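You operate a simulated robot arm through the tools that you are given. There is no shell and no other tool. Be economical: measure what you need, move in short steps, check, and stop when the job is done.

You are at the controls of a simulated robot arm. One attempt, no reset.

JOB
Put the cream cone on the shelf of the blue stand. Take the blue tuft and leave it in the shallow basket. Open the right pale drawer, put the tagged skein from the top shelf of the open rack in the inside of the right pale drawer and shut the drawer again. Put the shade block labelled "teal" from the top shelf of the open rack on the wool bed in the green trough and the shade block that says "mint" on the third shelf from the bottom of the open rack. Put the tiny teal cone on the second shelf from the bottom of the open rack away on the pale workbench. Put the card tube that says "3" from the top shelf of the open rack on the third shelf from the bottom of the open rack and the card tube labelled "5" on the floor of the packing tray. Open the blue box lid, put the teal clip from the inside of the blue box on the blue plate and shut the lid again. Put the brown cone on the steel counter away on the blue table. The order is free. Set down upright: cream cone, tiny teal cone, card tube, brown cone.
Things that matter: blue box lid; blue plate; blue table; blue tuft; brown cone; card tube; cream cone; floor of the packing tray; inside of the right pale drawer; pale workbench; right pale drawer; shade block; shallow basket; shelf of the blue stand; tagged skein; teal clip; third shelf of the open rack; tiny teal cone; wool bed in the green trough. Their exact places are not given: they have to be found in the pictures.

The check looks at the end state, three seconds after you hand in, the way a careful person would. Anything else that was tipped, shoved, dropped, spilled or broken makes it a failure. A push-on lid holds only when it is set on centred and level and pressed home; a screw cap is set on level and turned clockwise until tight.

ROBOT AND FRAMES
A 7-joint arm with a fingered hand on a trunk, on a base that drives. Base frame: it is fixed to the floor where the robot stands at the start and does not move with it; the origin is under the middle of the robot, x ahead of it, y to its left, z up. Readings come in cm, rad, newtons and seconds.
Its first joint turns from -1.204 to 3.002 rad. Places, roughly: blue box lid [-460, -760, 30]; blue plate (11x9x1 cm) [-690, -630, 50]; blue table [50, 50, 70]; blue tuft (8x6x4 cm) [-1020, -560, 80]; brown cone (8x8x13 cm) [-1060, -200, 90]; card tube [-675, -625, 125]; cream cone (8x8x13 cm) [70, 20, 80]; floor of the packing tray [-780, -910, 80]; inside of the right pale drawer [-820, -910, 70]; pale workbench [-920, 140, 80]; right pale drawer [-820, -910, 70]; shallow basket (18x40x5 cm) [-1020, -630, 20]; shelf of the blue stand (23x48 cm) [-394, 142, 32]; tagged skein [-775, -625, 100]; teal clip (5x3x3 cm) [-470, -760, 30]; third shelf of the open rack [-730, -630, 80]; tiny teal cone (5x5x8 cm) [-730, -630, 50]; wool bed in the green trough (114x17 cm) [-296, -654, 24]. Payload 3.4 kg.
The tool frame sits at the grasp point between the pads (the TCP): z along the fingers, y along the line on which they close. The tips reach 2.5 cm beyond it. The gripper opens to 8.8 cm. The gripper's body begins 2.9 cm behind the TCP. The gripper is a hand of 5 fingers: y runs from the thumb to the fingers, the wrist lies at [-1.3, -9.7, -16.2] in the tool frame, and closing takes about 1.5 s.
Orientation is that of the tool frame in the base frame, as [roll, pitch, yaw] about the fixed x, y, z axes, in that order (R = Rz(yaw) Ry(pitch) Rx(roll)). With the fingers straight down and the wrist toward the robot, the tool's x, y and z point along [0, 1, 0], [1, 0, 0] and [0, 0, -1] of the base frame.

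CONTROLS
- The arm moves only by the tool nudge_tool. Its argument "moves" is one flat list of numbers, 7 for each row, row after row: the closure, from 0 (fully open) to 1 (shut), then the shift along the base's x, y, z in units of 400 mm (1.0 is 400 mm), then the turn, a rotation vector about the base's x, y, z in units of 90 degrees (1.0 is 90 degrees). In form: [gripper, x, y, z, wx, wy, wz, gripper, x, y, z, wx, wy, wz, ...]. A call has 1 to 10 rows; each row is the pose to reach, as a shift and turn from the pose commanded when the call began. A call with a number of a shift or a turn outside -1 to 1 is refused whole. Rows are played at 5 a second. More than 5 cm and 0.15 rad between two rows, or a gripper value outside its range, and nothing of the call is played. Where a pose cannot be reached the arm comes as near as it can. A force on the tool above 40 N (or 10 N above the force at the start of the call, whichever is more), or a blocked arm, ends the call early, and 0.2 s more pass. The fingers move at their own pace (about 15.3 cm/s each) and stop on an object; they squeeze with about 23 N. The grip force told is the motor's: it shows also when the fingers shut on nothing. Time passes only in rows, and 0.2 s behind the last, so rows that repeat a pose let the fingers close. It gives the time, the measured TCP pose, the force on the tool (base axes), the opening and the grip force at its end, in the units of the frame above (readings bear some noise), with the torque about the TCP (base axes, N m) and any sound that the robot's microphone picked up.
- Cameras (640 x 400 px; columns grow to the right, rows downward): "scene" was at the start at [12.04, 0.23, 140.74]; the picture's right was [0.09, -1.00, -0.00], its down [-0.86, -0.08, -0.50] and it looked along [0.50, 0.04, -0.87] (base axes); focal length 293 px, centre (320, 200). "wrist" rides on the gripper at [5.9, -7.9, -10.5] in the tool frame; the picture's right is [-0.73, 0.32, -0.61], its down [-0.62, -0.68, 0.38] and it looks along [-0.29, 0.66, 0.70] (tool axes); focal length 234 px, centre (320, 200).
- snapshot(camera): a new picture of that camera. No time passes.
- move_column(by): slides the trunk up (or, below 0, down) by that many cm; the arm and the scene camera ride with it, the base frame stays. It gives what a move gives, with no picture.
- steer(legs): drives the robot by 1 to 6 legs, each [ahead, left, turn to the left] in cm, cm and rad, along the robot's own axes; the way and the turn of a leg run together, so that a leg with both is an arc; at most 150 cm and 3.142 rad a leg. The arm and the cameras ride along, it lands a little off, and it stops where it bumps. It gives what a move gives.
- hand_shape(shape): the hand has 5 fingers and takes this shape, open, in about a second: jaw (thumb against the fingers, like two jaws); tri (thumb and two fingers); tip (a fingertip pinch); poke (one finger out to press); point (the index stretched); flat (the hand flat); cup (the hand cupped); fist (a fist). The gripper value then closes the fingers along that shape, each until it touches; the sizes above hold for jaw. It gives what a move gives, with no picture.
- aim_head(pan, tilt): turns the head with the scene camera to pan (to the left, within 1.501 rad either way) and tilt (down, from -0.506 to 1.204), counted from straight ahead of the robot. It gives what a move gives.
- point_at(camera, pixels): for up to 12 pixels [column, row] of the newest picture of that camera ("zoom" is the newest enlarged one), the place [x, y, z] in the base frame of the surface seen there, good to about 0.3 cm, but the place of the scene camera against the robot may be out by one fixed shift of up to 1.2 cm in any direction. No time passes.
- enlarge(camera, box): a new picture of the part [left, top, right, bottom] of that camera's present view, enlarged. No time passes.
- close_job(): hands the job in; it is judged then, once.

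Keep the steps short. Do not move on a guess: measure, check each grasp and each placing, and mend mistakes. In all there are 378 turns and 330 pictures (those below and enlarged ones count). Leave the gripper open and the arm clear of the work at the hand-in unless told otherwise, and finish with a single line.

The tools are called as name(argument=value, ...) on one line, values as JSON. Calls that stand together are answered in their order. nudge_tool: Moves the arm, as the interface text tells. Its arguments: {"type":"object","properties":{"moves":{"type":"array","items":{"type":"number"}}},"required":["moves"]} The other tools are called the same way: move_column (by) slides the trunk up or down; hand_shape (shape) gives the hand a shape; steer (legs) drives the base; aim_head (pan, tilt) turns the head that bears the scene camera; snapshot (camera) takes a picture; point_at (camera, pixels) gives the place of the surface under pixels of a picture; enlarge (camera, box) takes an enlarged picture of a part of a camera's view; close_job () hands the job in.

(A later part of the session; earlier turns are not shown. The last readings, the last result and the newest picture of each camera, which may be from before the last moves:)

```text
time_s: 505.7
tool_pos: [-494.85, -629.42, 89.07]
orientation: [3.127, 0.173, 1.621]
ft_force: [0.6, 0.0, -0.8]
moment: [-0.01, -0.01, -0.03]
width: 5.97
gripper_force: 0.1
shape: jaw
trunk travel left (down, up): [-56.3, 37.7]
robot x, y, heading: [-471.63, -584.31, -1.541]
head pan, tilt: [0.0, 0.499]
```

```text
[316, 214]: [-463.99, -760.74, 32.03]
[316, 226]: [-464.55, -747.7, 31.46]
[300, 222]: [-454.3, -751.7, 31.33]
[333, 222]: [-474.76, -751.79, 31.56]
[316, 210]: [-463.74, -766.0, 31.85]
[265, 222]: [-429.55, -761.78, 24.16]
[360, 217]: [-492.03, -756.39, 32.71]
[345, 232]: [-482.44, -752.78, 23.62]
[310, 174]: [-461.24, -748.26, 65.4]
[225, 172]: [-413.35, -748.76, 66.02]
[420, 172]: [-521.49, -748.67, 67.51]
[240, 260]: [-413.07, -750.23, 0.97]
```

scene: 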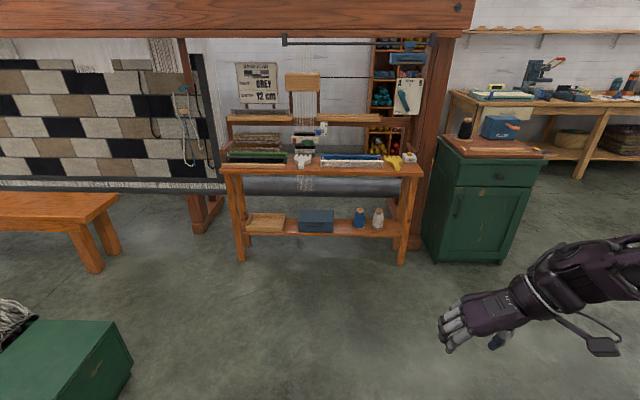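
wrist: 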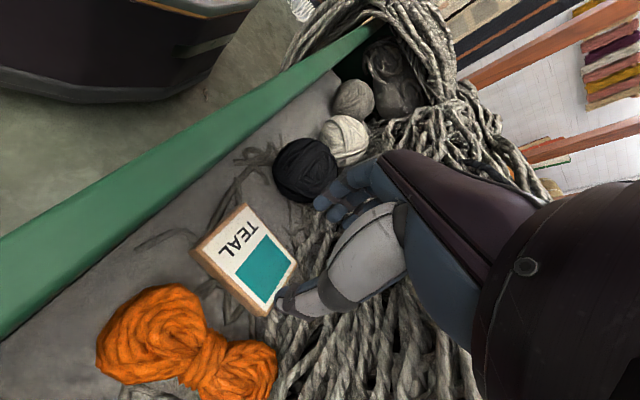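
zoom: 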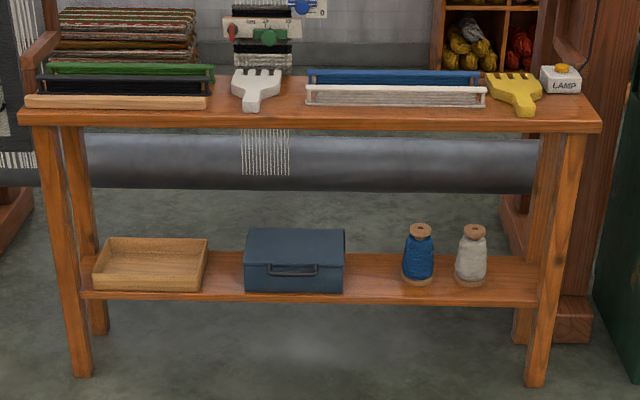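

The blue box (28×21×8 cm, top z 31.7) has a front handle. Move closer for a detailed view.

steer(legs=[[85, 30, -0.03]])

move_column(by=-25)

aim_head(pan=-0.2, tilt=0.75)

snapshot(camera="scene")

```text
time_s: 510.4
tool_pos: [-464.79, -712.06, 89.07]
orientation: [3.128, 0.174, 1.588]
ft_force: [-0.5, 0.4, -0.3]
moment: [0.0, -0.01, -0.01]
width: 5.99
gripper_force: 0.0
shape: jaw
trunk travel left (down, up): [-56.3, 37.7]
robot x, y, heading: [-439.97, -667.56, -1.569]
head pan, tilt: [0.0, 0.499]
```

```text
time_s: 513.0
tool_pos: [-464.83, -712.1, 64.08]
orientation: [3.127, 0.177, 1.587]
ft_force: [0.4, -0.2, -0.6]
moment: [0.0, 0.0, -0.01]
width: 5.99
gripper_force: 0.0
shape: jaw
trunk travel left (down, up): [-31.3, 62.7]
robot x, y, heading: [-440.05, -668.06, -1.565]
head pan, tilt: [0.0, 0.499]
```

```text
time_s: 513.7
tool_pos: [-464.84, -712.1, 64.15]
orientation: [3.125, 0.174, 1.586]
ft_force: [0.2, -0.6, -0.1]
moment: [-0.01, 0.01, -0.02]
width: 5.99
gripper_force: 0.1
shape: jaw
trunk travel left (down, up): [-31.3, 62.7]
robot x, y, heading: [-440.21, -667.68, -1.573]
head pan, tilt: [-0.201, 0.75]
```

```text
169 pictures are left
```

scene: 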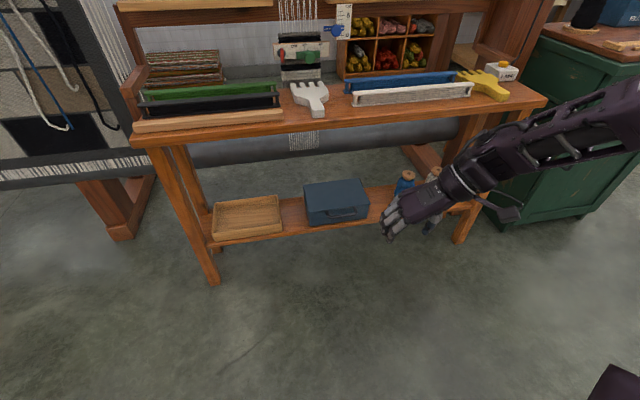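

enlarge(camera="scene", box=[290, 170, 390, 235])

point_at(camera="scene", pixels=[[305, 190], [362, 181], [308, 203], [368, 194], [340, 212], [312, 222], [367, 213], [355, 207], [330, 212], [338, 206]])

```text
6.15 times, centred on (340, 202) of scene
```

zoom: 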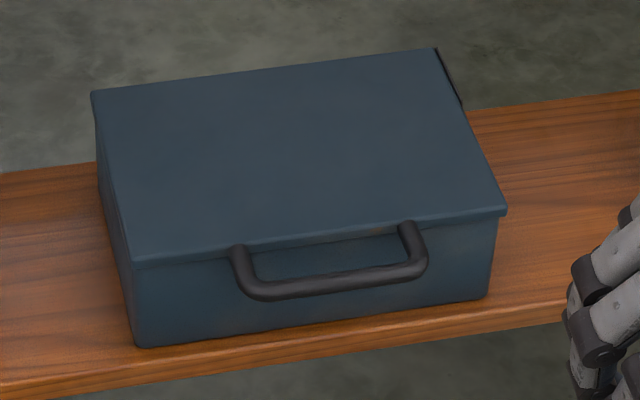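

```text
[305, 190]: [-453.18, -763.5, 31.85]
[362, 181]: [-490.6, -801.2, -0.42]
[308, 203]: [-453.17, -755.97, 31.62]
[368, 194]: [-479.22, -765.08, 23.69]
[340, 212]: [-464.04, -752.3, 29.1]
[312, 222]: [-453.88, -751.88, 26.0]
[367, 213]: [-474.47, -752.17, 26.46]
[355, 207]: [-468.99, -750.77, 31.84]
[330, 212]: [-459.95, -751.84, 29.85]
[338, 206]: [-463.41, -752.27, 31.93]
```

The handle bar is horizontal at y≈-747.7, z≈31.5, x -458…-470, attached to the lid front; hinge at the back. I'll pinch the bar with the fingers closing front-to-back. First yaw the hand.

nudge_tool(moves=[0, 0, 0.02, 0, 0, 0, -0.095, 0, 0, 0.04, 0, 0, 0, -0.19, 0, 0, 0.06, 0, 0, 0, -0.285, 0, 0, 0.08, 0, 0, 0, -0.38, 0, 0, 0.1, 0, 0, 0, -0.475, 0, 0, 0.1, 0, 0, 0, -0.57, 0, 0, 0.1, 0, 0, 0, -0.665, 0, 0, 0.1, 0, 0, 0, -0.76, 0, 0, 0.1, 0, 0, 0, -0.855, 0, 0, 0.1, 0, 0, 0, -0.95])

enlarge(camera="scene", box=[270, 150, 430, 250])

```text
time_s: 515.9
tool_pos: [-464.69, -708.19, 64.21]
orientation: [3.128, 0.175, 0.091]
ft_force: [-0.3, -0.6, -0.5]
moment: [0.0, 0.0, 0.0]
width: 8.79
gripper_force: 0.1
shape: jaw
trunk travel left (down, up): [-31.3, 62.7]
robot x, y, heading: [-440.13, -667.39, -1.573]
head pan, tilt: [-0.201, 0.75]
```

```text
4.00 times, centred on (350, 200) of scene
```

zoom: 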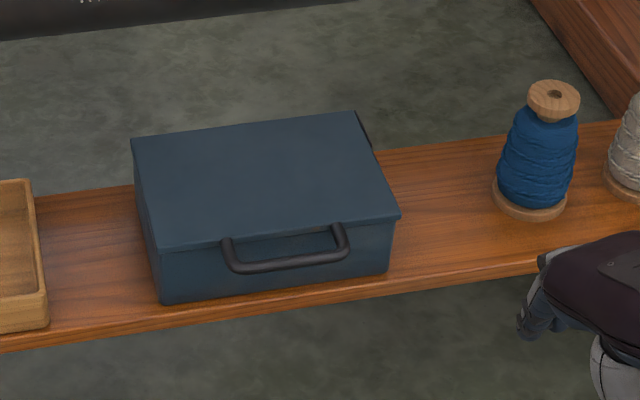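

nudge_tool(moves=[0, 0, 0, 0, 0, -0.055, -0.029, 0, 0, 0, 0, 0, -0.111, -0.058])

nudge_tool(moves=[0, 0, 0, 0, -0.083, 0, 0, 0, 0, 0, 0, -0.166, 0, 0, 0, 0, 0, 0, -0.25, 0, 0, 0, 0, 0, 0, -0.333, 0, 0, 0, 0, 0, 0, -0.416, 0, 0, 0, 0, 0, 0, -0.5, 0, 0])

snapshot(camera="scene")

snapshot(camera="wrist")

```text
time_s: 516.5
tool_pos: [-464.57, -708.08, 64.05]
orientation: [3.118, 0.001, 0.001]
ft_force: [-0.7, 0.1, -0.6]
moment: [-0.01, 0.01, 0.01]
width: 8.76
gripper_force: 0.1
shape: jaw
trunk travel left (down, up): [-31.3, 62.7]
robot x, y, heading: [-440.15, -667.53, -1.568]
head pan, tilt: [-0.201, 0.75]
```

```text
time_s: 517.9
tool_pos: [-464.96, -708.23, 63.79]
orientation: [2.333, 0.001, 0.0]
ft_force: [-0.4, -0.3, 0.5]
moment: [0.02, 0.04, -0.02]
width: 8.78
gripper_force: 0.0
shape: jaw
out of reach, approached as far as the arm can: row 2, 3, 4, 5
trunk travel left (down, up): [-31.3, 62.7]
robot x, y, heading: [-439.93, -667.54, -1.567]
head pan, tilt: [-0.201, 0.75]
```

```text
166 pictures are left
```

scene: 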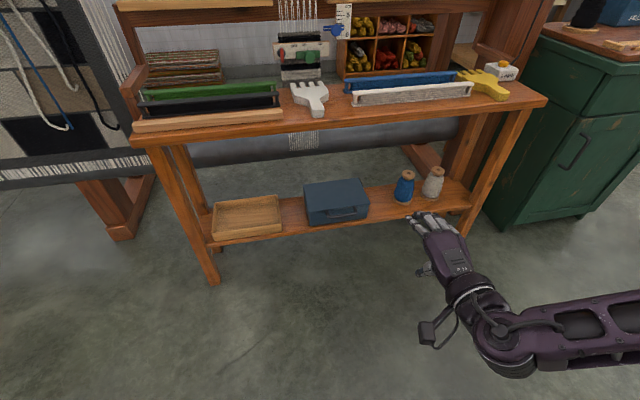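

```text
165 pictures are left
```

wrist: 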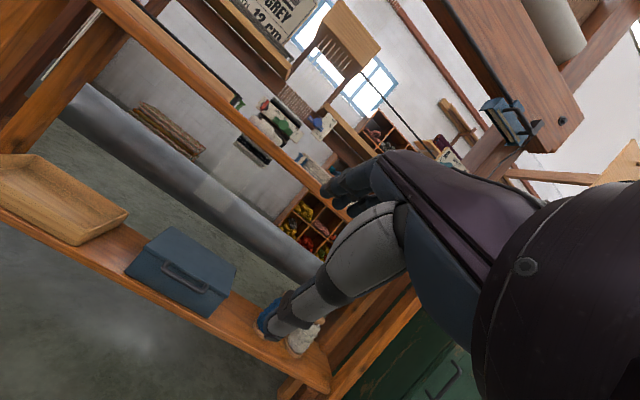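

enlarge(camera="wrist", box=[110, 210, 260, 330])

point_at(camera="wrist", pixels=[[185, 281], [165, 265], [207, 288], [175, 250], [205, 305], [235, 265]])

```text
3.33 times, centred on (185, 270) of wrist
```

zoom: 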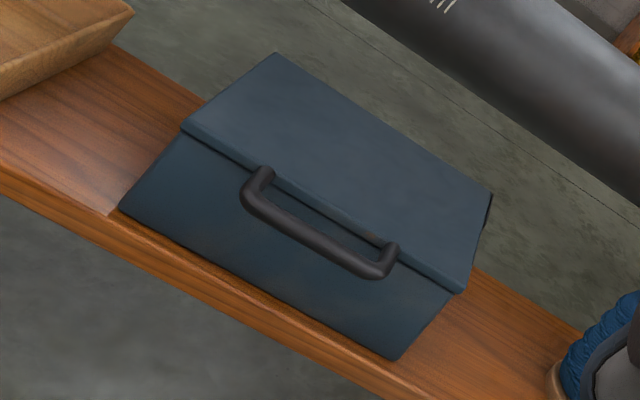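

```text
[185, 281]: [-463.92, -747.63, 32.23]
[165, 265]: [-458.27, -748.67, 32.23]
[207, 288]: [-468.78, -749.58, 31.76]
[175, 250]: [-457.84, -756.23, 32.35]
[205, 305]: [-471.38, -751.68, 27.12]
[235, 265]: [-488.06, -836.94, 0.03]
```

Handle bar centre ≈ (-463.9,-748,31.6). Lower the trunk 23 and drive ahead 25.

move_column(by=-23)

steer(legs=[[24, 0, 0]])

nudge_tool(moves=[0, 0.03, -0.05, 0, 0, 0, 0, 0, 0.03, -0.1, 0, 0, 0, 0])

snapshot(camera="scene")

snapshot(camera="wrist")

```text
time_s: 520.3
tool_pos: [-464.9, -708.25, 40.83]
orientation: [2.334, 0.003, 0.0]
ft_force: [-0.2, -0.7, -0.3]
moment: [0.01, -0.01, -0.01]
width: 8.83
gripper_force: 0.1
shape: jaw
trunk travel left (down, up): [-8.3, 85.7]
robot x, y, heading: [-440.17, -667.18, -1.568]
head pan, tilt: [-0.201, 0.75]
```

```text
time_s: 522.1
tool_pos: [-464.86, -731.64, 40.85]
orientation: [2.333, 0.002, -0.002]
ft_force: [0.4, 0.7, -0.9]
moment: [0.0, -0.04, 0.03]
width: 8.79
gripper_force: 0.1
shape: jaw
trunk travel left (down, up): [-8.3, 85.7]
robot x, y, heading: [-440.29, -690.6, -1.573]
head pan, tilt: [-0.201, 0.75]
```

```text
time_s: 522.7
tool_pos: [-463.73, -735.6, 40.69]
orientation: [2.333, 0.001, 0.0]
ft_force: [-1.0, 0.0, -0.2]
moment: [0.02, 0.04, -0.03]
width: 8.82
gripper_force: 0.0
shape: jaw
trunk travel left (down, up): [-8.3, 85.7]
robot x, y, heading: [-440.2, -690.77, -1.57]
head pan, tilt: [-0.201, 0.75]
```

```text
163 pictures are left
```

scene: 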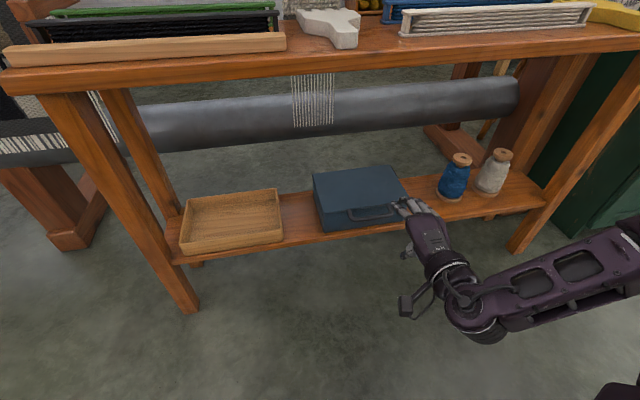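

```text
162 pictures are left
```

wrist: 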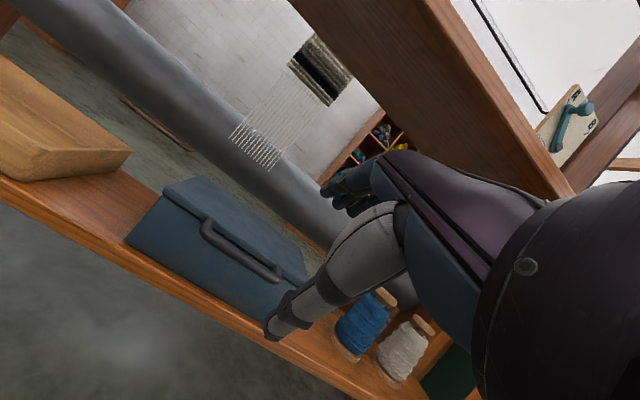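

Projected geometry agrees. Advance to the bar.

nudge_tool(moves=[0, 0, -0.08, -0.057, 0, 0, 0, 0, 0, -0.16, -0.115, 0, 0, 0, 0, 0, -0.23, -0.165, 0, 0, 0, 0, 0, -0.29, -0.208, 0, 0, 0])

snapshot(camera="wrist")

enlarge(camera="scene", box=[300, 150, 480, 270])

```text
time_s: 523.7
tool_pos: [-465.03, -744.35, 38.27]
orientation: [2.335, 0.002, 0.002]
ft_force: [0.2, -0.6, -0.1]
moment: [0.02, -0.02, 0.03]
width: 8.8
gripper_force: 0.0
shape: jaw
out of reach, approached as far as the arm can: row 1, 2, 3, 4
trunk travel left (down, up): [-8.3, 85.7]
robot x, y, heading: [-440.1, -690.75, -1.568]
head pan, tilt: [-0.201, 0.75]
```

```text
161 pictures are left
```

wrist: 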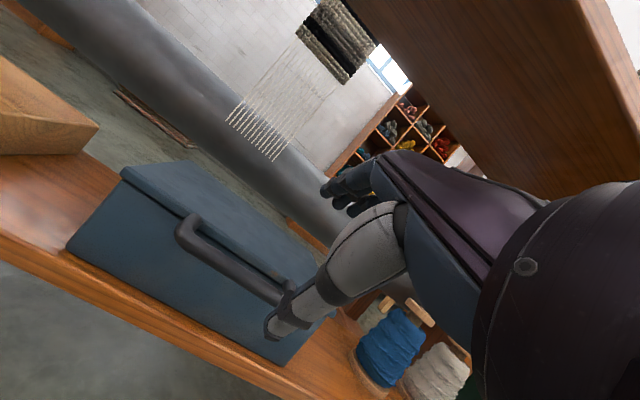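

```text
3.33 times, centred on (390, 210) of scene
```

zoom: 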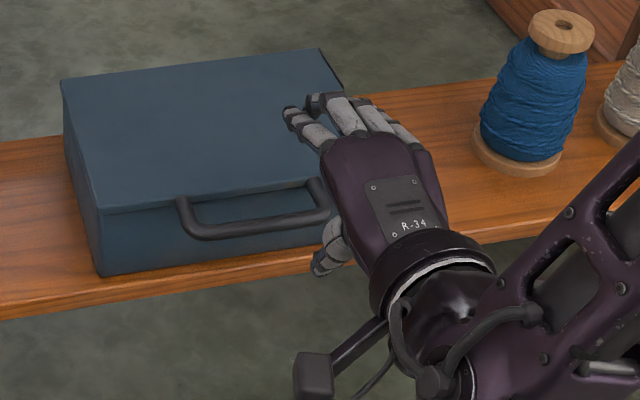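

Out of reach downwards; lower the trunk 6 cm.

move_column(by=-6)

nudge_tool(moves=[0, 0.015, -0.02, 0, 0, 0, 0, 0, 0.028, -0.05, 0, 0, 0, 0, 0, 0.028, -0.074, 0, 0, 0, 0])

snapshot(camera="wrist")

enlarge(camera="scene", box=[300, 130, 480, 270])

```text
time_s: 524.7
tool_pos: [-465.05, -744.3, 32.03]
orientation: [2.335, 0.003, 0.0]
ft_force: [-0.3, 0.0, 0.0]
moment: [0.01, 0.0, -0.04]
width: 8.79
gripper_force: 0.0
shape: jaw
trunk travel left (down, up): [-2.3, 91.7]
robot x, y, heading: [-440.03, -690.87, -1.57]
head pan, tilt: [-0.201, 0.75]
```

```text
time_s: 525.5
tool_pos: [-464.09, -747.1, 32.88]
orientation: [2.336, 0.002, 0.001]
ft_force: [0.3, -0.6, -0.3]
moment: [0.01, 0.03, -0.01]
width: 8.81
gripper_force: 0.1
shape: jaw
out of reach, approached as far as the arm can: row 2, 3
trunk travel left (down, up): [-2.3, 91.7]
robot x, y, heading: [-440.06, -690.75, -1.568]
head pan, tilt: [-0.201, 0.75]
```

```text
159 pictures are left
```

wrist: 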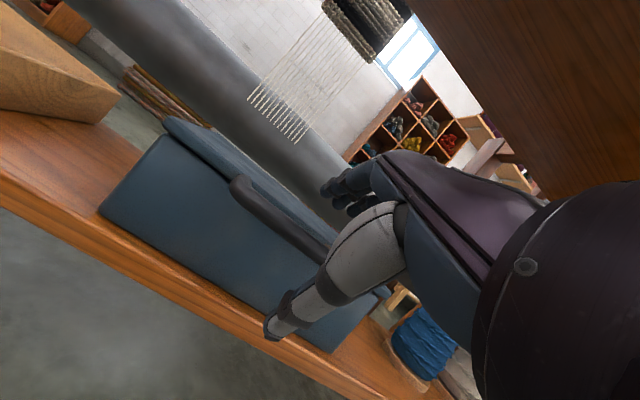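

```text
2.86 times, centred on (390, 200) of scene
```

zoom: 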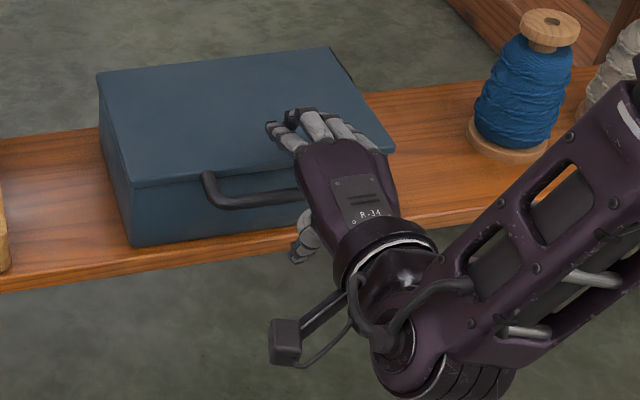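

Bar is between thumb (below/front) and fingers (above). Close.

nudge_tool(moves=[0.5, 0, 0, 0, 0, 0, 0, 1, 0, 0, 0, 0, 0, 0, 1, 0, 0, 0, 0, 0, 0, 1, 0, 0, 0, 0, 0, 0, 1, 0, 0, 0, 0, 0, 0, 1, 0, 0, 0, 0, 0, 0, 1, 0, 0, 0, 0, 0, 0, 1, 0, 0, 0, 0, 0, 0])

snapshot(camera="wrist")

enlarge(camera="scene", box=[300, 130, 480, 270])

```text
time_s: 527.3
tool_pos: [-464.08, -747.03, 32.85]
orientation: [2.335, 0.002, 0.002]
ft_force: [-0.1, -7.7, -0.3]
moment: [-0.09, 0.23, 0.0]
width: 0.26
gripper_force: 23.0
shape: jaw
trunk travel left (down, up): [-2.3, 91.7]
robot x, y, heading: [-439.75, -690.63, -1.568]
head pan, tilt: [-0.201, 0.75]
```

```text
157 pictures are left
```

wrist: 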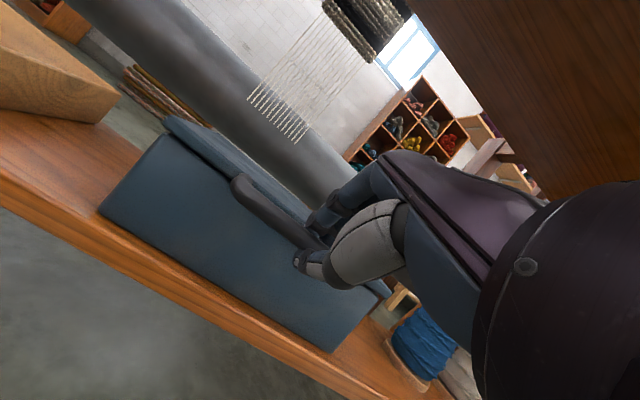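

```text
2.86 times, centred on (390, 200) of scene
```

zoom: 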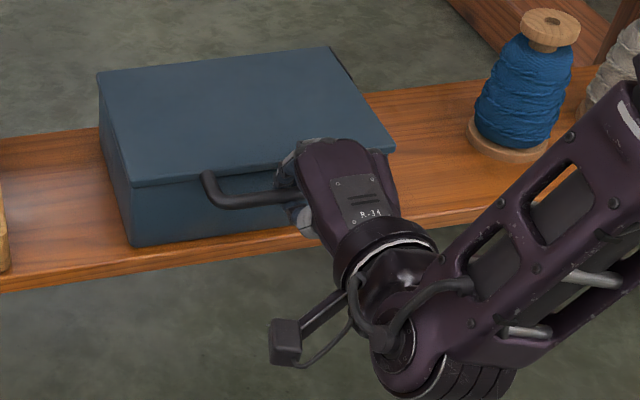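

The fingers cage the bar. Lift along the lid's arc to 40°.

nudge_tool(moves=[1, 0, -0.003, 0.05, 0, 0, 0, 1, 0, -0.0085, 0.098, 0, 0, 0, 1, 0, -0.034, 0.192, -0.03, 0, 0, 1, 0, -0.075, 0.281, -0.06, 0, 0, 1, 0, -0.132, 0.361, -0.1, 0, 0])

snapshot(camera="scene")

snapshot(camera="wrist")

```text
time_s: 528.3
tool_pos: [-464.12, -750.12, 42.85]
orientation: [2.263, 0.005, 0.005]
ft_force: [1.7, -21.0, -16.3]
moment: [0.19, 0.08, 0.14]
width: 0.15
gripper_force: 23.5
shape: jaw
trunk travel left (down, up): [-2.3, 91.7]
robot x, y, heading: [-439.91, -690.59, -1.567]
head pan, tilt: [-0.201, 0.75]
stopped in row 5: the force on the tool passed its limit at 42 N (the readings are from after the stop); the commanded pose is now the measured one
```

```text
155 pictures are left
```

scene: 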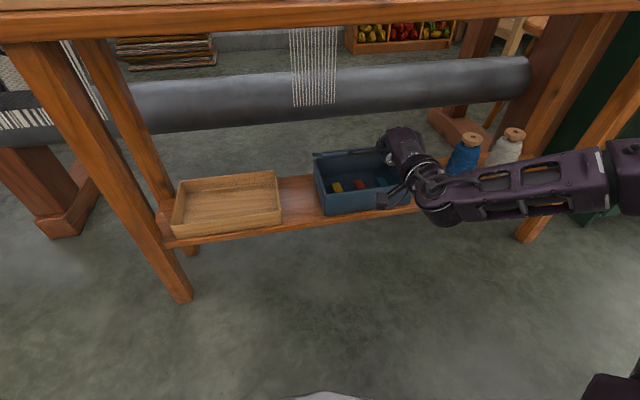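

```text
154 pictures are left
```

wrist: 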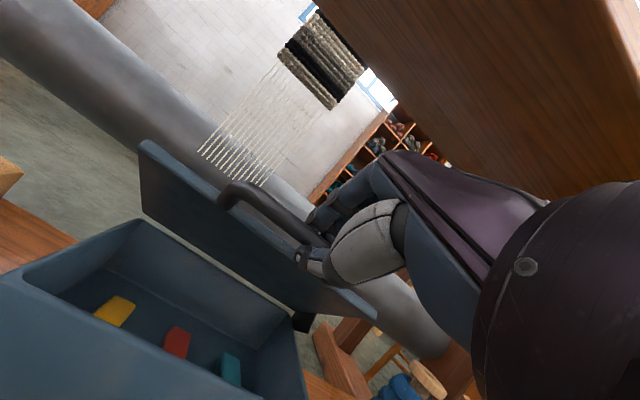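

The lid is opening (radius ≈18 cm, now ~34°). I see yellow, red and teal clips inside. Continue the arc to ~75°.

nudge_tool(moves=[1, 0, -0.025, 0.035, -0.02, 0, 0, 1, 0, -0.0525, 0.065, -0.05, 0, 0, 1, 0, -0.082, 0.092, -0.08, 0, 0, 1, 0, -0.1125, 0.115, -0.11, 0, 0, 1, 0, -0.147, 0.136, -0.14, 0, 0, 1, 0, -0.18, 0.154, -0.17, 0, 0, 1, 0, -0.216, 0.168, -0.2, 0, 0, 1, 0, -0.2525, 0.18, -0.22, 0, 0])

snapshot(camera="scene")

snapshot(camera="wrist")

```text
time_s: 530.1
tool_pos: [-464.25, -759.97, 50.79]
orientation: [1.903, 0.004, 0.004]
ft_force: [-0.3, -0.2, 0.0]
moment: [-0.02, 0.03, 0.02]
width: 0.18
gripper_force: 23.1
shape: jaw
trunk travel left (down, up): [-2.3, 91.7]
robot x, y, heading: [-440.2, -690.68, -1.571]
head pan, tilt: [-0.201, 0.75]
```

```text
153 pictures are left
```

scene: 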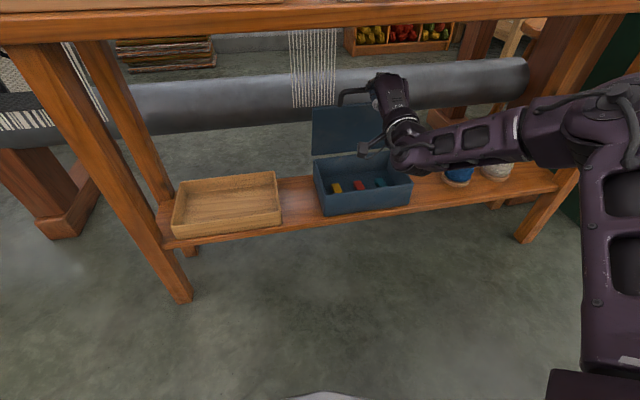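

```text
152 pictures are left
```

wrist: 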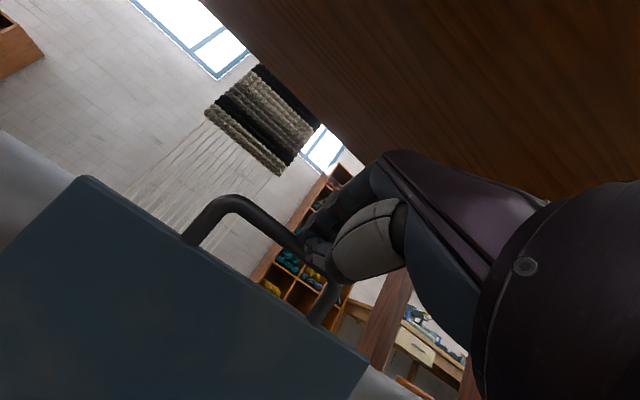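

Lid is near vertical. Push on past vertical, watching the force.

nudge_tool(moves=[1, 0, -0.05, 0.003, 0, 0, 0, 1, 0, -0.1, 0.003, 0, 0, 0, 1, 0, -0.14, -0.002, 0, 0, 0, 1, 0, -0.18, -0.008, 0, 0, 0])

snapshot(camera="scene")

```text
time_s: 531.1
tool_pos: [-464.84, -763.4, 52.19]
orientation: [1.906, 0.005, 0.004]
ft_force: [-0.2, 0.5, 1.0]
moment: [0.01, 0.0, -0.01]
width: 0.15
gripper_force: 23.2
shape: jaw
out of reach, approached as far as the arm can: row 2, 3, 4
trunk travel left (down, up): [-2.3, 91.7]
robot x, y, heading: [-439.9, -691.0, -1.571]
head pan, tilt: [-0.201, 0.75]
```

```text
151 pictures are left
```

scene: 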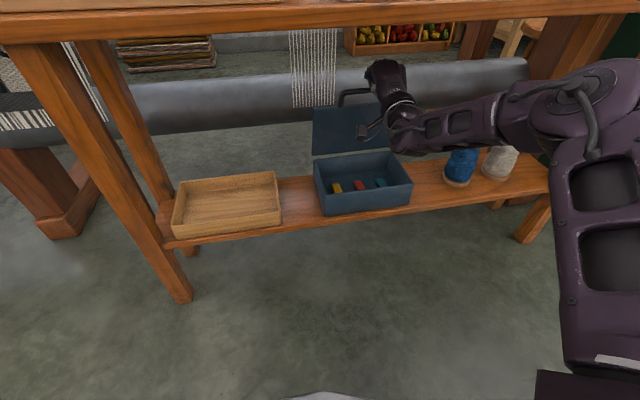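

steer(legs=[[5, 0, 0]])

snapshot(camera="scene")

```text
time_s: 532.0
tool_pos: [-464.78, -768.39, 52.68]
orientation: [1.9, 0.005, 0.005]
ft_force: [-1.9, 1.7, 18.2]
moment: [0.41, -0.01, 0.09]
width: 0.01
gripper_force: 23.2
shape: jaw
trunk travel left (down, up): [-2.3, 91.7]
robot x, y, heading: [-439.9, -695.82, -1.57]
head pan, tilt: [-0.201, 0.75]
```

```text
150 pictures are left
```

scene: 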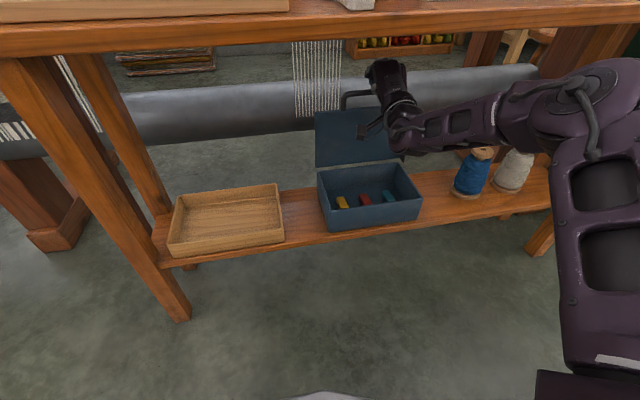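

Lid past vertical. Open the fingers slightly and back off along the tool axis.

nudge_tool(moves=[0.7, 0, 0, 0, 0, 0, 0, 0.6, 0, 0, 0, 0, 0, 0, 0.55, 0, 0, 0, 0, 0, 0, 0.5, 0, 0, 0, 0, 0, 0, 0.5, 0, 0.03, 0.01, 0, 0, 0, 0.5, 0, 0.08, 0.02, 0, 0, 0, 0.5, 0, 0.16, 0.02, 0, 0, 0])

snapshot(camera="scene")

snapshot(camera="wrist")

```text
time_s: 533.6
tool_pos: [-464.71, -762.1, 52.73]
orientation: [1.91, 0.007, 0.002]
ft_force: [-0.1, 0.0, 0.6]
moment: [0.0, 0.01, 0.02]
width: 4.37
gripper_force: 0.1
shape: jaw
trunk travel left (down, up): [-2.3, 91.7]
robot x, y, heading: [-440.02, -695.55, -1.566]
head pan, tilt: [-0.201, 0.75]
```

```text
149 pictures are left
```

scene: 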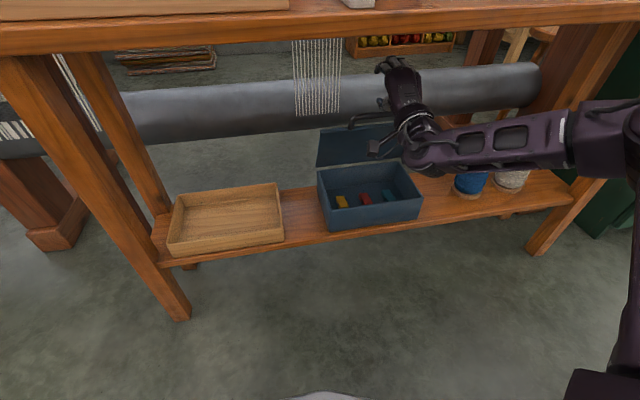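

```text
148 pictures are left
```

wrist: 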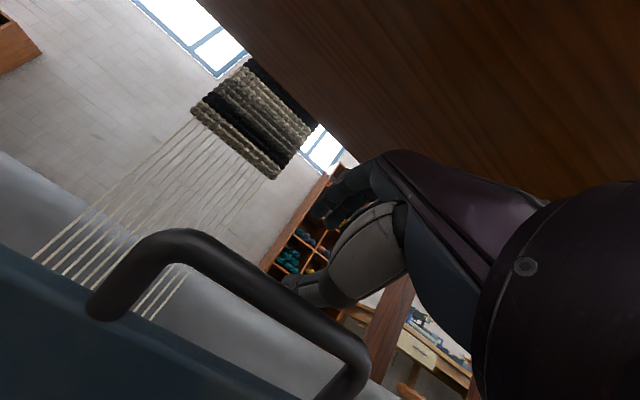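

Continue backing off, slightly up.

nudge_tool(moves=[0.5, 0, 0.04, 0.03, 0, 0, 0, 0.5, 0, 0.1, 0.05, 0, 0, 0, 0.5, 0, 0.2, 0.05, 0, 0, 0, 0.5, 0, 0.3, 0.03, 0, 0, 0])

snapshot(camera="scene")

```text
time_s: 534.6
tool_pos: [-464.86, -749.87, 54.38]
orientation: [1.904, 0.005, 0.003]
ft_force: [0.3, 0.0, 0.2]
moment: [0.02, -0.01, 0.0]
width: 4.36
gripper_force: 0.0
shape: jaw
trunk travel left (down, up): [-2.3, 91.7]
robot x, y, heading: [-439.63, -695.95, -1.57]
head pan, tilt: [-0.201, 0.75]
```

```text
147 pictures are left
```

scene: 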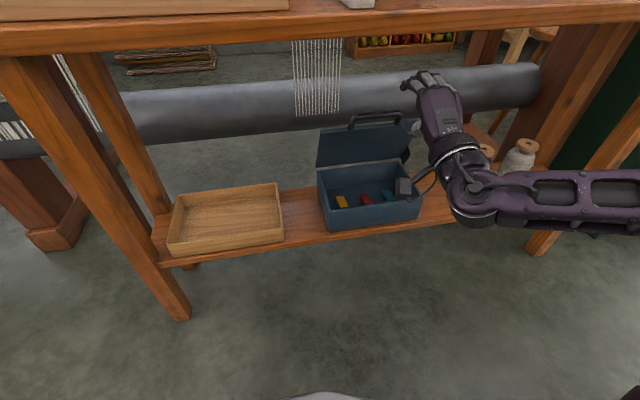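

The lid stays open. Measure the teal clip.

enlarge(camera="scene", box=[300, 100, 440, 240])

steer(legs=[[-12, 0, 0]])

enlarge(camera="scene", box=[300, 100, 440, 220])

```text
2.86 times, centred on (370, 170) of scene
```

zoom: 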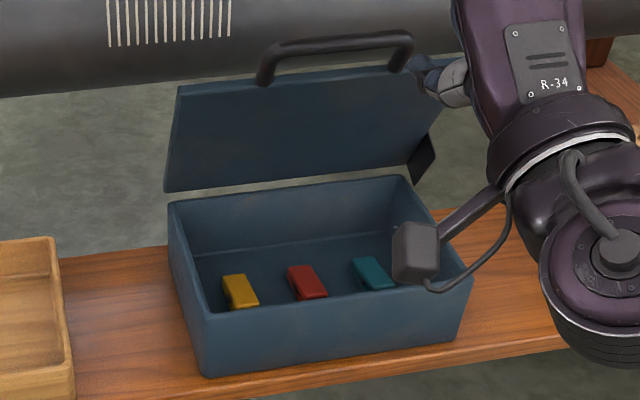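

```text
time_s: 535.9
tool_pos: [-464.95, -737.69, 54.4]
orientation: [1.903, 0.004, 0.003]
ft_force: [0.4, -0.2, 0.3]
moment: [-0.02, 0.0, -0.03]
width: 4.35
gripper_force: 0.0
shape: jaw
trunk travel left (down, up): [-2.3, 91.7]
robot x, y, heading: [-440.14, -683.6, -1.576]
head pan, tilt: [-0.201, 0.75]
```

```text
3.33 times, centred on (370, 160) of scene
```

zoom: 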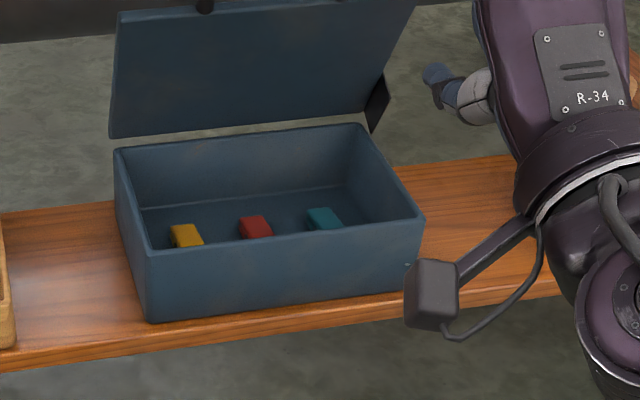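

point_at(camera="zoom", pixels=[[322, 215], [318, 209], [332, 212], [255, 222], [185, 232], [300, 200], [150, 270], [400, 240], [270, 130], [375, 130], [330, 228], [260, 165]])

snapshot(camera="wrist")

```text
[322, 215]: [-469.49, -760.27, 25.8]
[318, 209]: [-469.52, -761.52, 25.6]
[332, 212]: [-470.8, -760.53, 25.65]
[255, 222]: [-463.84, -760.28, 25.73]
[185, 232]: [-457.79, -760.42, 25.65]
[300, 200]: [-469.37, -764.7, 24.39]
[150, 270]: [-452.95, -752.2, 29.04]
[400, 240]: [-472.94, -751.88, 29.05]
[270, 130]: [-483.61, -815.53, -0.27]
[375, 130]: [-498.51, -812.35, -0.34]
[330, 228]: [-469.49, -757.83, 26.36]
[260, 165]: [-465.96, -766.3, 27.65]
```

```text
144 pictures are left
```

wrist: 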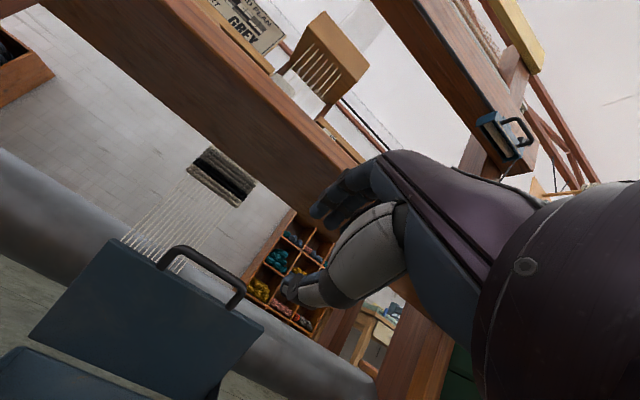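

Teal clip centre ≈ (-470,-760), top z 25.7; red clip is 6 cm beside it, right wall at ≈-474. I back off and turn the hand to point straight down, closing sideways.

steer(legs=[[-20, 0, 0]])

nudge_tool(moves=[0, 0, 0, 0, 0.0875, 0, 0, 0, 0, 0, 0, 0.175, 0, 0, 0, 0, 0, 0, 0.2625, 0, 0, 0, 0, 0, 0, 0.35, 0, 0, 0, 0, 0, 0, 0.4375, 0, 0, 0, 0, 0, 0, 0.525, 0, 0, 0, 0, 0, 0, 0.6125, 0, 0, 0, 0, 0, 0, 0.7, 0, 0, 0, 0, 0, 0, 0.788, 0, 0])

nudge_tool(moves=[0, 0, 0, 0, 0, 0, 0.09, 0, 0, 0, 0, 0, 0, 0.18, 0, 0, 0, 0, 0, 0, 0.27, 0, 0, 0, 0, 0, 0, 0.36, 0, 0, 0, 0, 0, 0, 0.45, 0, 0, 0, 0, 0, 0, 0.54, 0, 0, 0, 0, 0, 0, 0.63, 0, 0, 0, 0, 0, 0, 0.72, 0, 0, 0, 0, 0, 0, 0.81, 0, 0, 0, 0, 0, 0, 0.9])

nudge_tool(moves=[0.3, 0, 0, 0, 0, 0, 0.05, 0.3, 0, 0, 0, 0, 0, 0.1, 0.3, 0, 0, 0, 0, 0, 0.1])

snapshot(camera="scene")

```text
time_s: 537.5
tool_pos: [-464.72, -717.48, 54.26]
orientation: [1.905, 0.005, 0.004]
ft_force: [-0.4, 0.1, 0.1]
moment: [-0.05, 0.02, -0.02]
width: 4.35
gripper_force: 0.1
shape: jaw
trunk travel left (down, up): [-2.3, 91.7]
robot x, y, heading: [-440.07, -663.37, -1.564]
head pan, tilt: [-0.201, 0.75]
```

```text
time_s: 539.5
tool_pos: [-464.8, -717.36, 54.4]
orientation: [-3.137, -0.005, 0.006]
ft_force: [0.1, 0.3, 0.6]
moment: [0.02, 0.02, -0.01]
width: 8.81
gripper_force: 0.1
shape: jaw
trunk travel left (down, up): [-2.3, 91.7]
robot x, y, heading: [-440.05, -663.22, -1.569]
head pan, tilt: [-0.201, 0.75]
```

```text
time_s: 541.7
tool_pos: [-464.44, -716.93, 53.91]
orientation: [3.142, -0.001, 1.42]
ft_force: [-0.2, 0.4, -0.2]
moment: [0.02, -0.02, 0.04]
width: 8.81
gripper_force: 0.0
shape: jaw
out of reach, approached as far as the arm can: row 10
trunk travel left (down, up): [-2.3, 91.7]
robot x, y, heading: [-440.17, -663.42, -1.564]
head pan, tilt: [-0.201, 0.75]
```

```text
time_s: 542.5
tool_pos: [-462.8, -715.01, 52.17]
orientation: [-3.14, -0.002, 1.575]
ft_force: [0.2, -0.8, -0.8]
moment: [-0.01, 0.0, -0.03]
width: 6.2
gripper_force: 0.1
shape: jaw
out of reach, approached as far as the arm can: row 1, 2, 3
trunk travel left (down, up): [-2.3, 91.7]
robot x, y, heading: [-440.02, -662.97, -1.566]
head pan, tilt: [-0.201, 0.75]
```

```text
143 pictures are left
```

scene: 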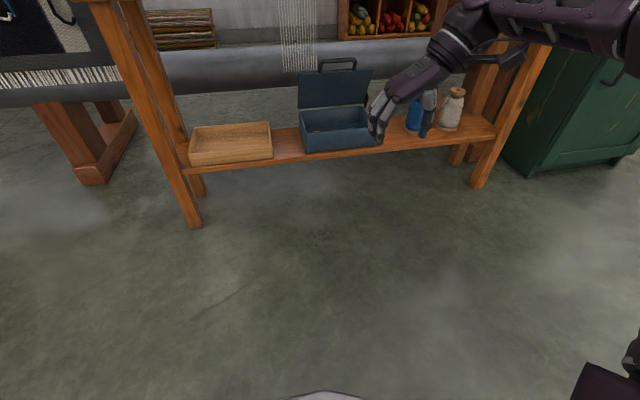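

point_at(camera="scene", pixels=[[455, 50], [490, 20], [540, 20], [580, 20], [620, 50], [512, 60], [425, 120], [380, 130]])

```text
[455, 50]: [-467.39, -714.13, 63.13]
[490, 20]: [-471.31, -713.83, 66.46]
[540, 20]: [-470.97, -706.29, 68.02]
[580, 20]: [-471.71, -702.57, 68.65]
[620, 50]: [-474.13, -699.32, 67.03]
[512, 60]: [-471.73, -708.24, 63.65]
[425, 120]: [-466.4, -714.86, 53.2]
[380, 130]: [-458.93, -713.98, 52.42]
```

Forearm runs straight back horizontally — good for reaching under the table. Retract 5, lower 8, then drive in over the box.

nudge_tool(moves=[0.3, 0, 0.06, -0.05, 0, 0, 0, 0.3, 0, 0.12, -0.12, 0, 0, 0, 0.3, 0, 0.13, -0.2, 0, 0, 0])

steer(legs=[[30, -7, 0]])

snapshot(camera="scene")

snapshot(camera="wrist")

```text
time_s: 543.3
tool_pos: [-462.79, -709.91, 44.21]
orientation: [-3.139, -0.002, 1.579]
ft_force: [-0.4, 0.1, 0.3]
moment: [-0.01, 0.0, 0.04]
width: 6.18
gripper_force: 0.0
shape: jaw
trunk travel left (down, up): [-2.3, 91.7]
robot x, y, heading: [-440.26, -663.22, -1.57]
head pan, tilt: [-0.201, 0.75]
```

```text
time_s: 545.4
tool_pos: [-469.33, -740.05, 44.1]
orientation: [-3.139, -0.004, 1.58]
ft_force: [-0.3, -0.1, 0.5]
moment: [0.03, 0.0, 0.0]
width: 6.17
gripper_force: 0.1
shape: jaw
trunk travel left (down, up): [-2.3, 91.7]
robot x, y, heading: [-446.66, -693.05, -1.565]
head pan, tilt: [-0.201, 0.75]
```

```text
142 pictures are left
```

scene: 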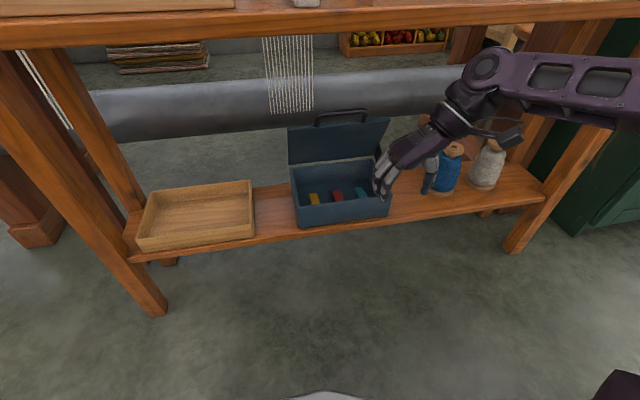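

```text
141 pictures are left
```

wrist: 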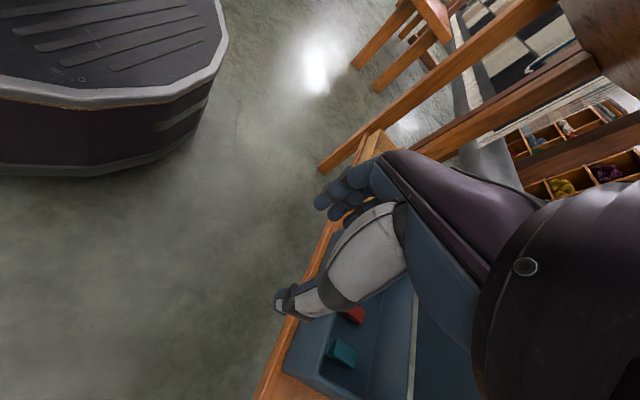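

enlarge(camera="wrist", box=[280, 280, 440, 400])

point_at(camera="zoom", pixels=[[250, 215], [195, 275], [300, 265], [270, 200], [295, 120], [165, 290], [235, 290]])

```text
3.33 times, centred on (360, 340) of wrist
```

zoom: 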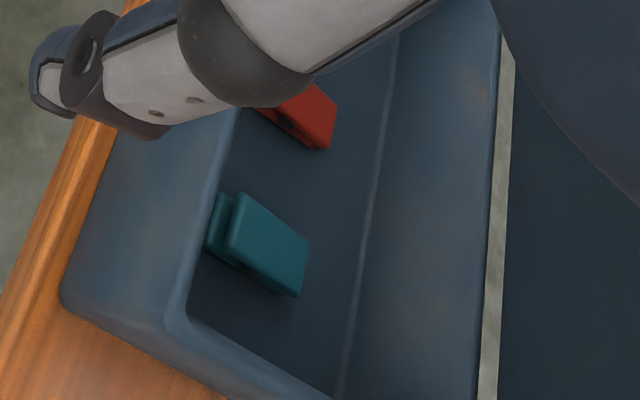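

```text
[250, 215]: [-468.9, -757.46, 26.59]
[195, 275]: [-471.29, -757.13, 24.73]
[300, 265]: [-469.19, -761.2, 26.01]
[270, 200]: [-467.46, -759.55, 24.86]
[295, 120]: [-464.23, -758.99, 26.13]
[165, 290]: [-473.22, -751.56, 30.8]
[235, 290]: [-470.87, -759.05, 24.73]
```

Clip centre (-469.3,-759). Drive in 19 cm and set the opening to ~4.4 cm.

steer(legs=[[19, 0, 0]])

nudge_tool(moves=[0.5, 0, 0, -0.05, 0, 0, 0, 0.5, 0, 0, -0.15, 0, 0, 0, 0.5, 0, 0, -0.2, 0, 0, 0])

snapshot(camera="scene")

snapshot(camera="wrist")

```text
time_s: 547.0
tool_pos: [-470.14, -758.76, 43.29]
orientation: [3.13, -0.018, 1.568]
ft_force: [0.0, -0.5, 0.6]
moment: [-0.04, -0.01, 0.01]
width: 6.18
gripper_force: 0.0
shape: jaw
trunk travel left (down, up): [-2.3, 91.7]
robot x, y, heading: [-446.54, -712.35, -1.573]
head pan, tilt: [-0.201, 0.75]
```

```text
time_s: 547.8
tool_pos: [-469.62, -759.1, 37.15]
orientation: [3.134, 0.007, 1.565]
ft_force: [-3.4, 6.9, 25.8]
moment: [-1.66, 0.89, -0.45]
width: 4.44
gripper_force: 0.1
shape: jaw
trunk travel left (down, up): [-2.3, 91.7]
robot x, y, heading: [-446.38, -713.03, -1.578]
head pan, tilt: [-0.201, 0.75]
stopped in row 3: the force on the tool passed its limit at 54 N (the readings are from after the stop); the commanded pose is now the measured one
```

```text
139 pictures are left
```

scene: 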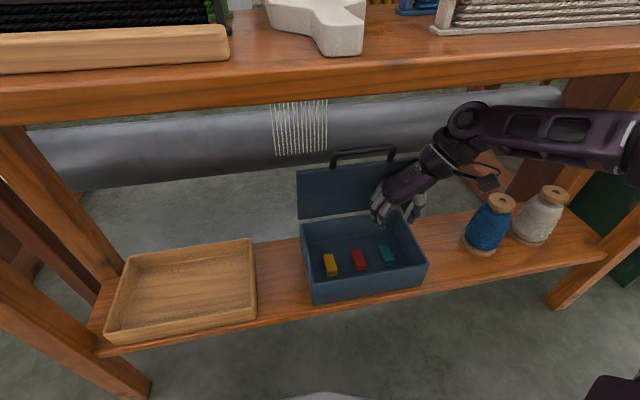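

```text
138 pictures are left
```

wrist: 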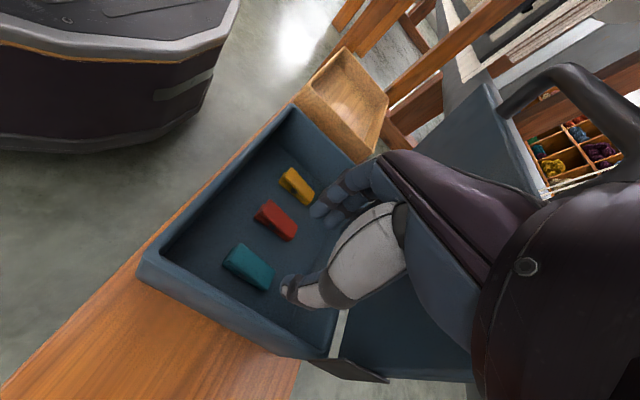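

Unexpected contact while lowering. Check where: measure the wrist/forearm and the table edge.

point_at(camera="scene", pixels=[[470, 115], [480, 105], [520, 115], [580, 120], [620, 150], [450, 160], [380, 200], [487, 183], [540, 85], [345, 155], [390, 150], [415, 210]])

enlarge(camera="scene", box=[290, 80, 520, 290])

```text
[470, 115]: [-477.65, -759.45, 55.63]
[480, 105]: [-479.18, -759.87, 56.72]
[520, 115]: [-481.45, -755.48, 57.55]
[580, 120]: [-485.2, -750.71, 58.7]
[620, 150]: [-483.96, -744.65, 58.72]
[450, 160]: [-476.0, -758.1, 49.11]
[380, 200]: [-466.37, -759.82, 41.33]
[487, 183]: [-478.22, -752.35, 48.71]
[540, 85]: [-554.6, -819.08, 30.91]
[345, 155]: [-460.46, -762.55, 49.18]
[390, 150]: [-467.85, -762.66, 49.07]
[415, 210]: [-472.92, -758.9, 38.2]
```

```text
1.90 times, centred on (405, 185) of scene
```

zoom: 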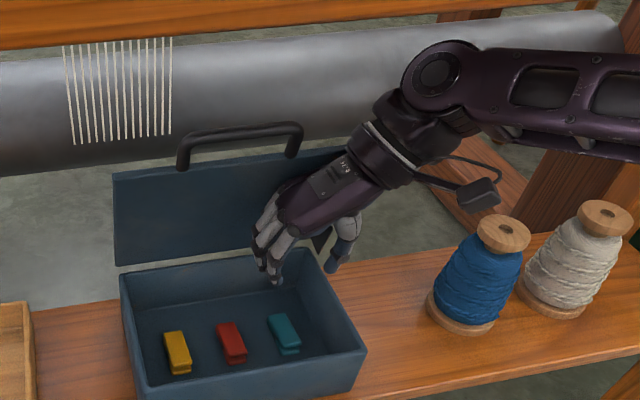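

The back of the hand lowers onto the lid's handle (lid at ~80°). I raise 1.5 cm, push the lid a few cm further back with the hand, and return.

nudge_tool(moves=[0.5, 0, 0, 0.03, 0, 0, 0, 0.5, 0, -0.04, 0.03, 0, 0, 0, 0.5, 0, -0.08, 0.03, 0, 0, 0, 0.5, 0, -0.12, 0.03, 0, 0, 0])

snapshot(camera="scene")

snapshot(camera="wrist")

```text
time_s: 548.8
tool_pos: [-469.51, -763.94, 37.96]
orientation: [3.136, -0.003, 1.565]
ft_force: [-0.4, 0.3, 0.4]
moment: [0.03, 0.01, -0.01]
width: 4.44
gripper_force: 0.0
shape: jaw
trunk travel left (down, up): [-2.3, 91.7]
robot x, y, heading: [-446.35, -712.56, -1.576]
head pan, tilt: [-0.201, 0.75]
```

```text
136 pictures are left
```

scene: 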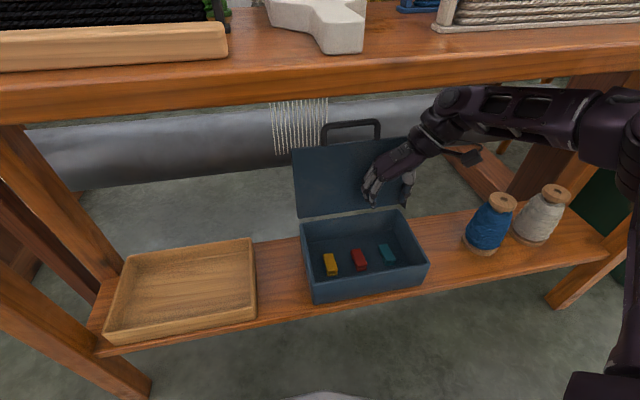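

```text
135 pictures are left
```

wrist: 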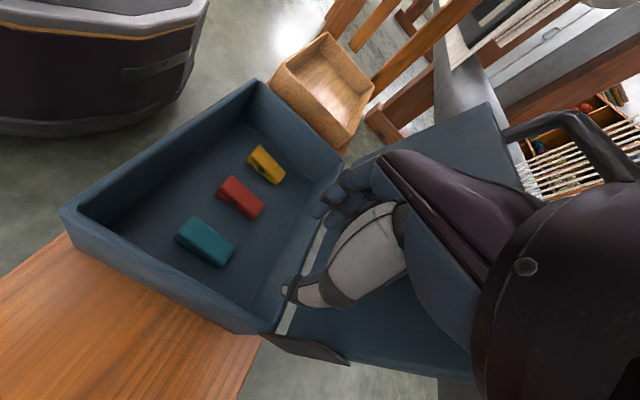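

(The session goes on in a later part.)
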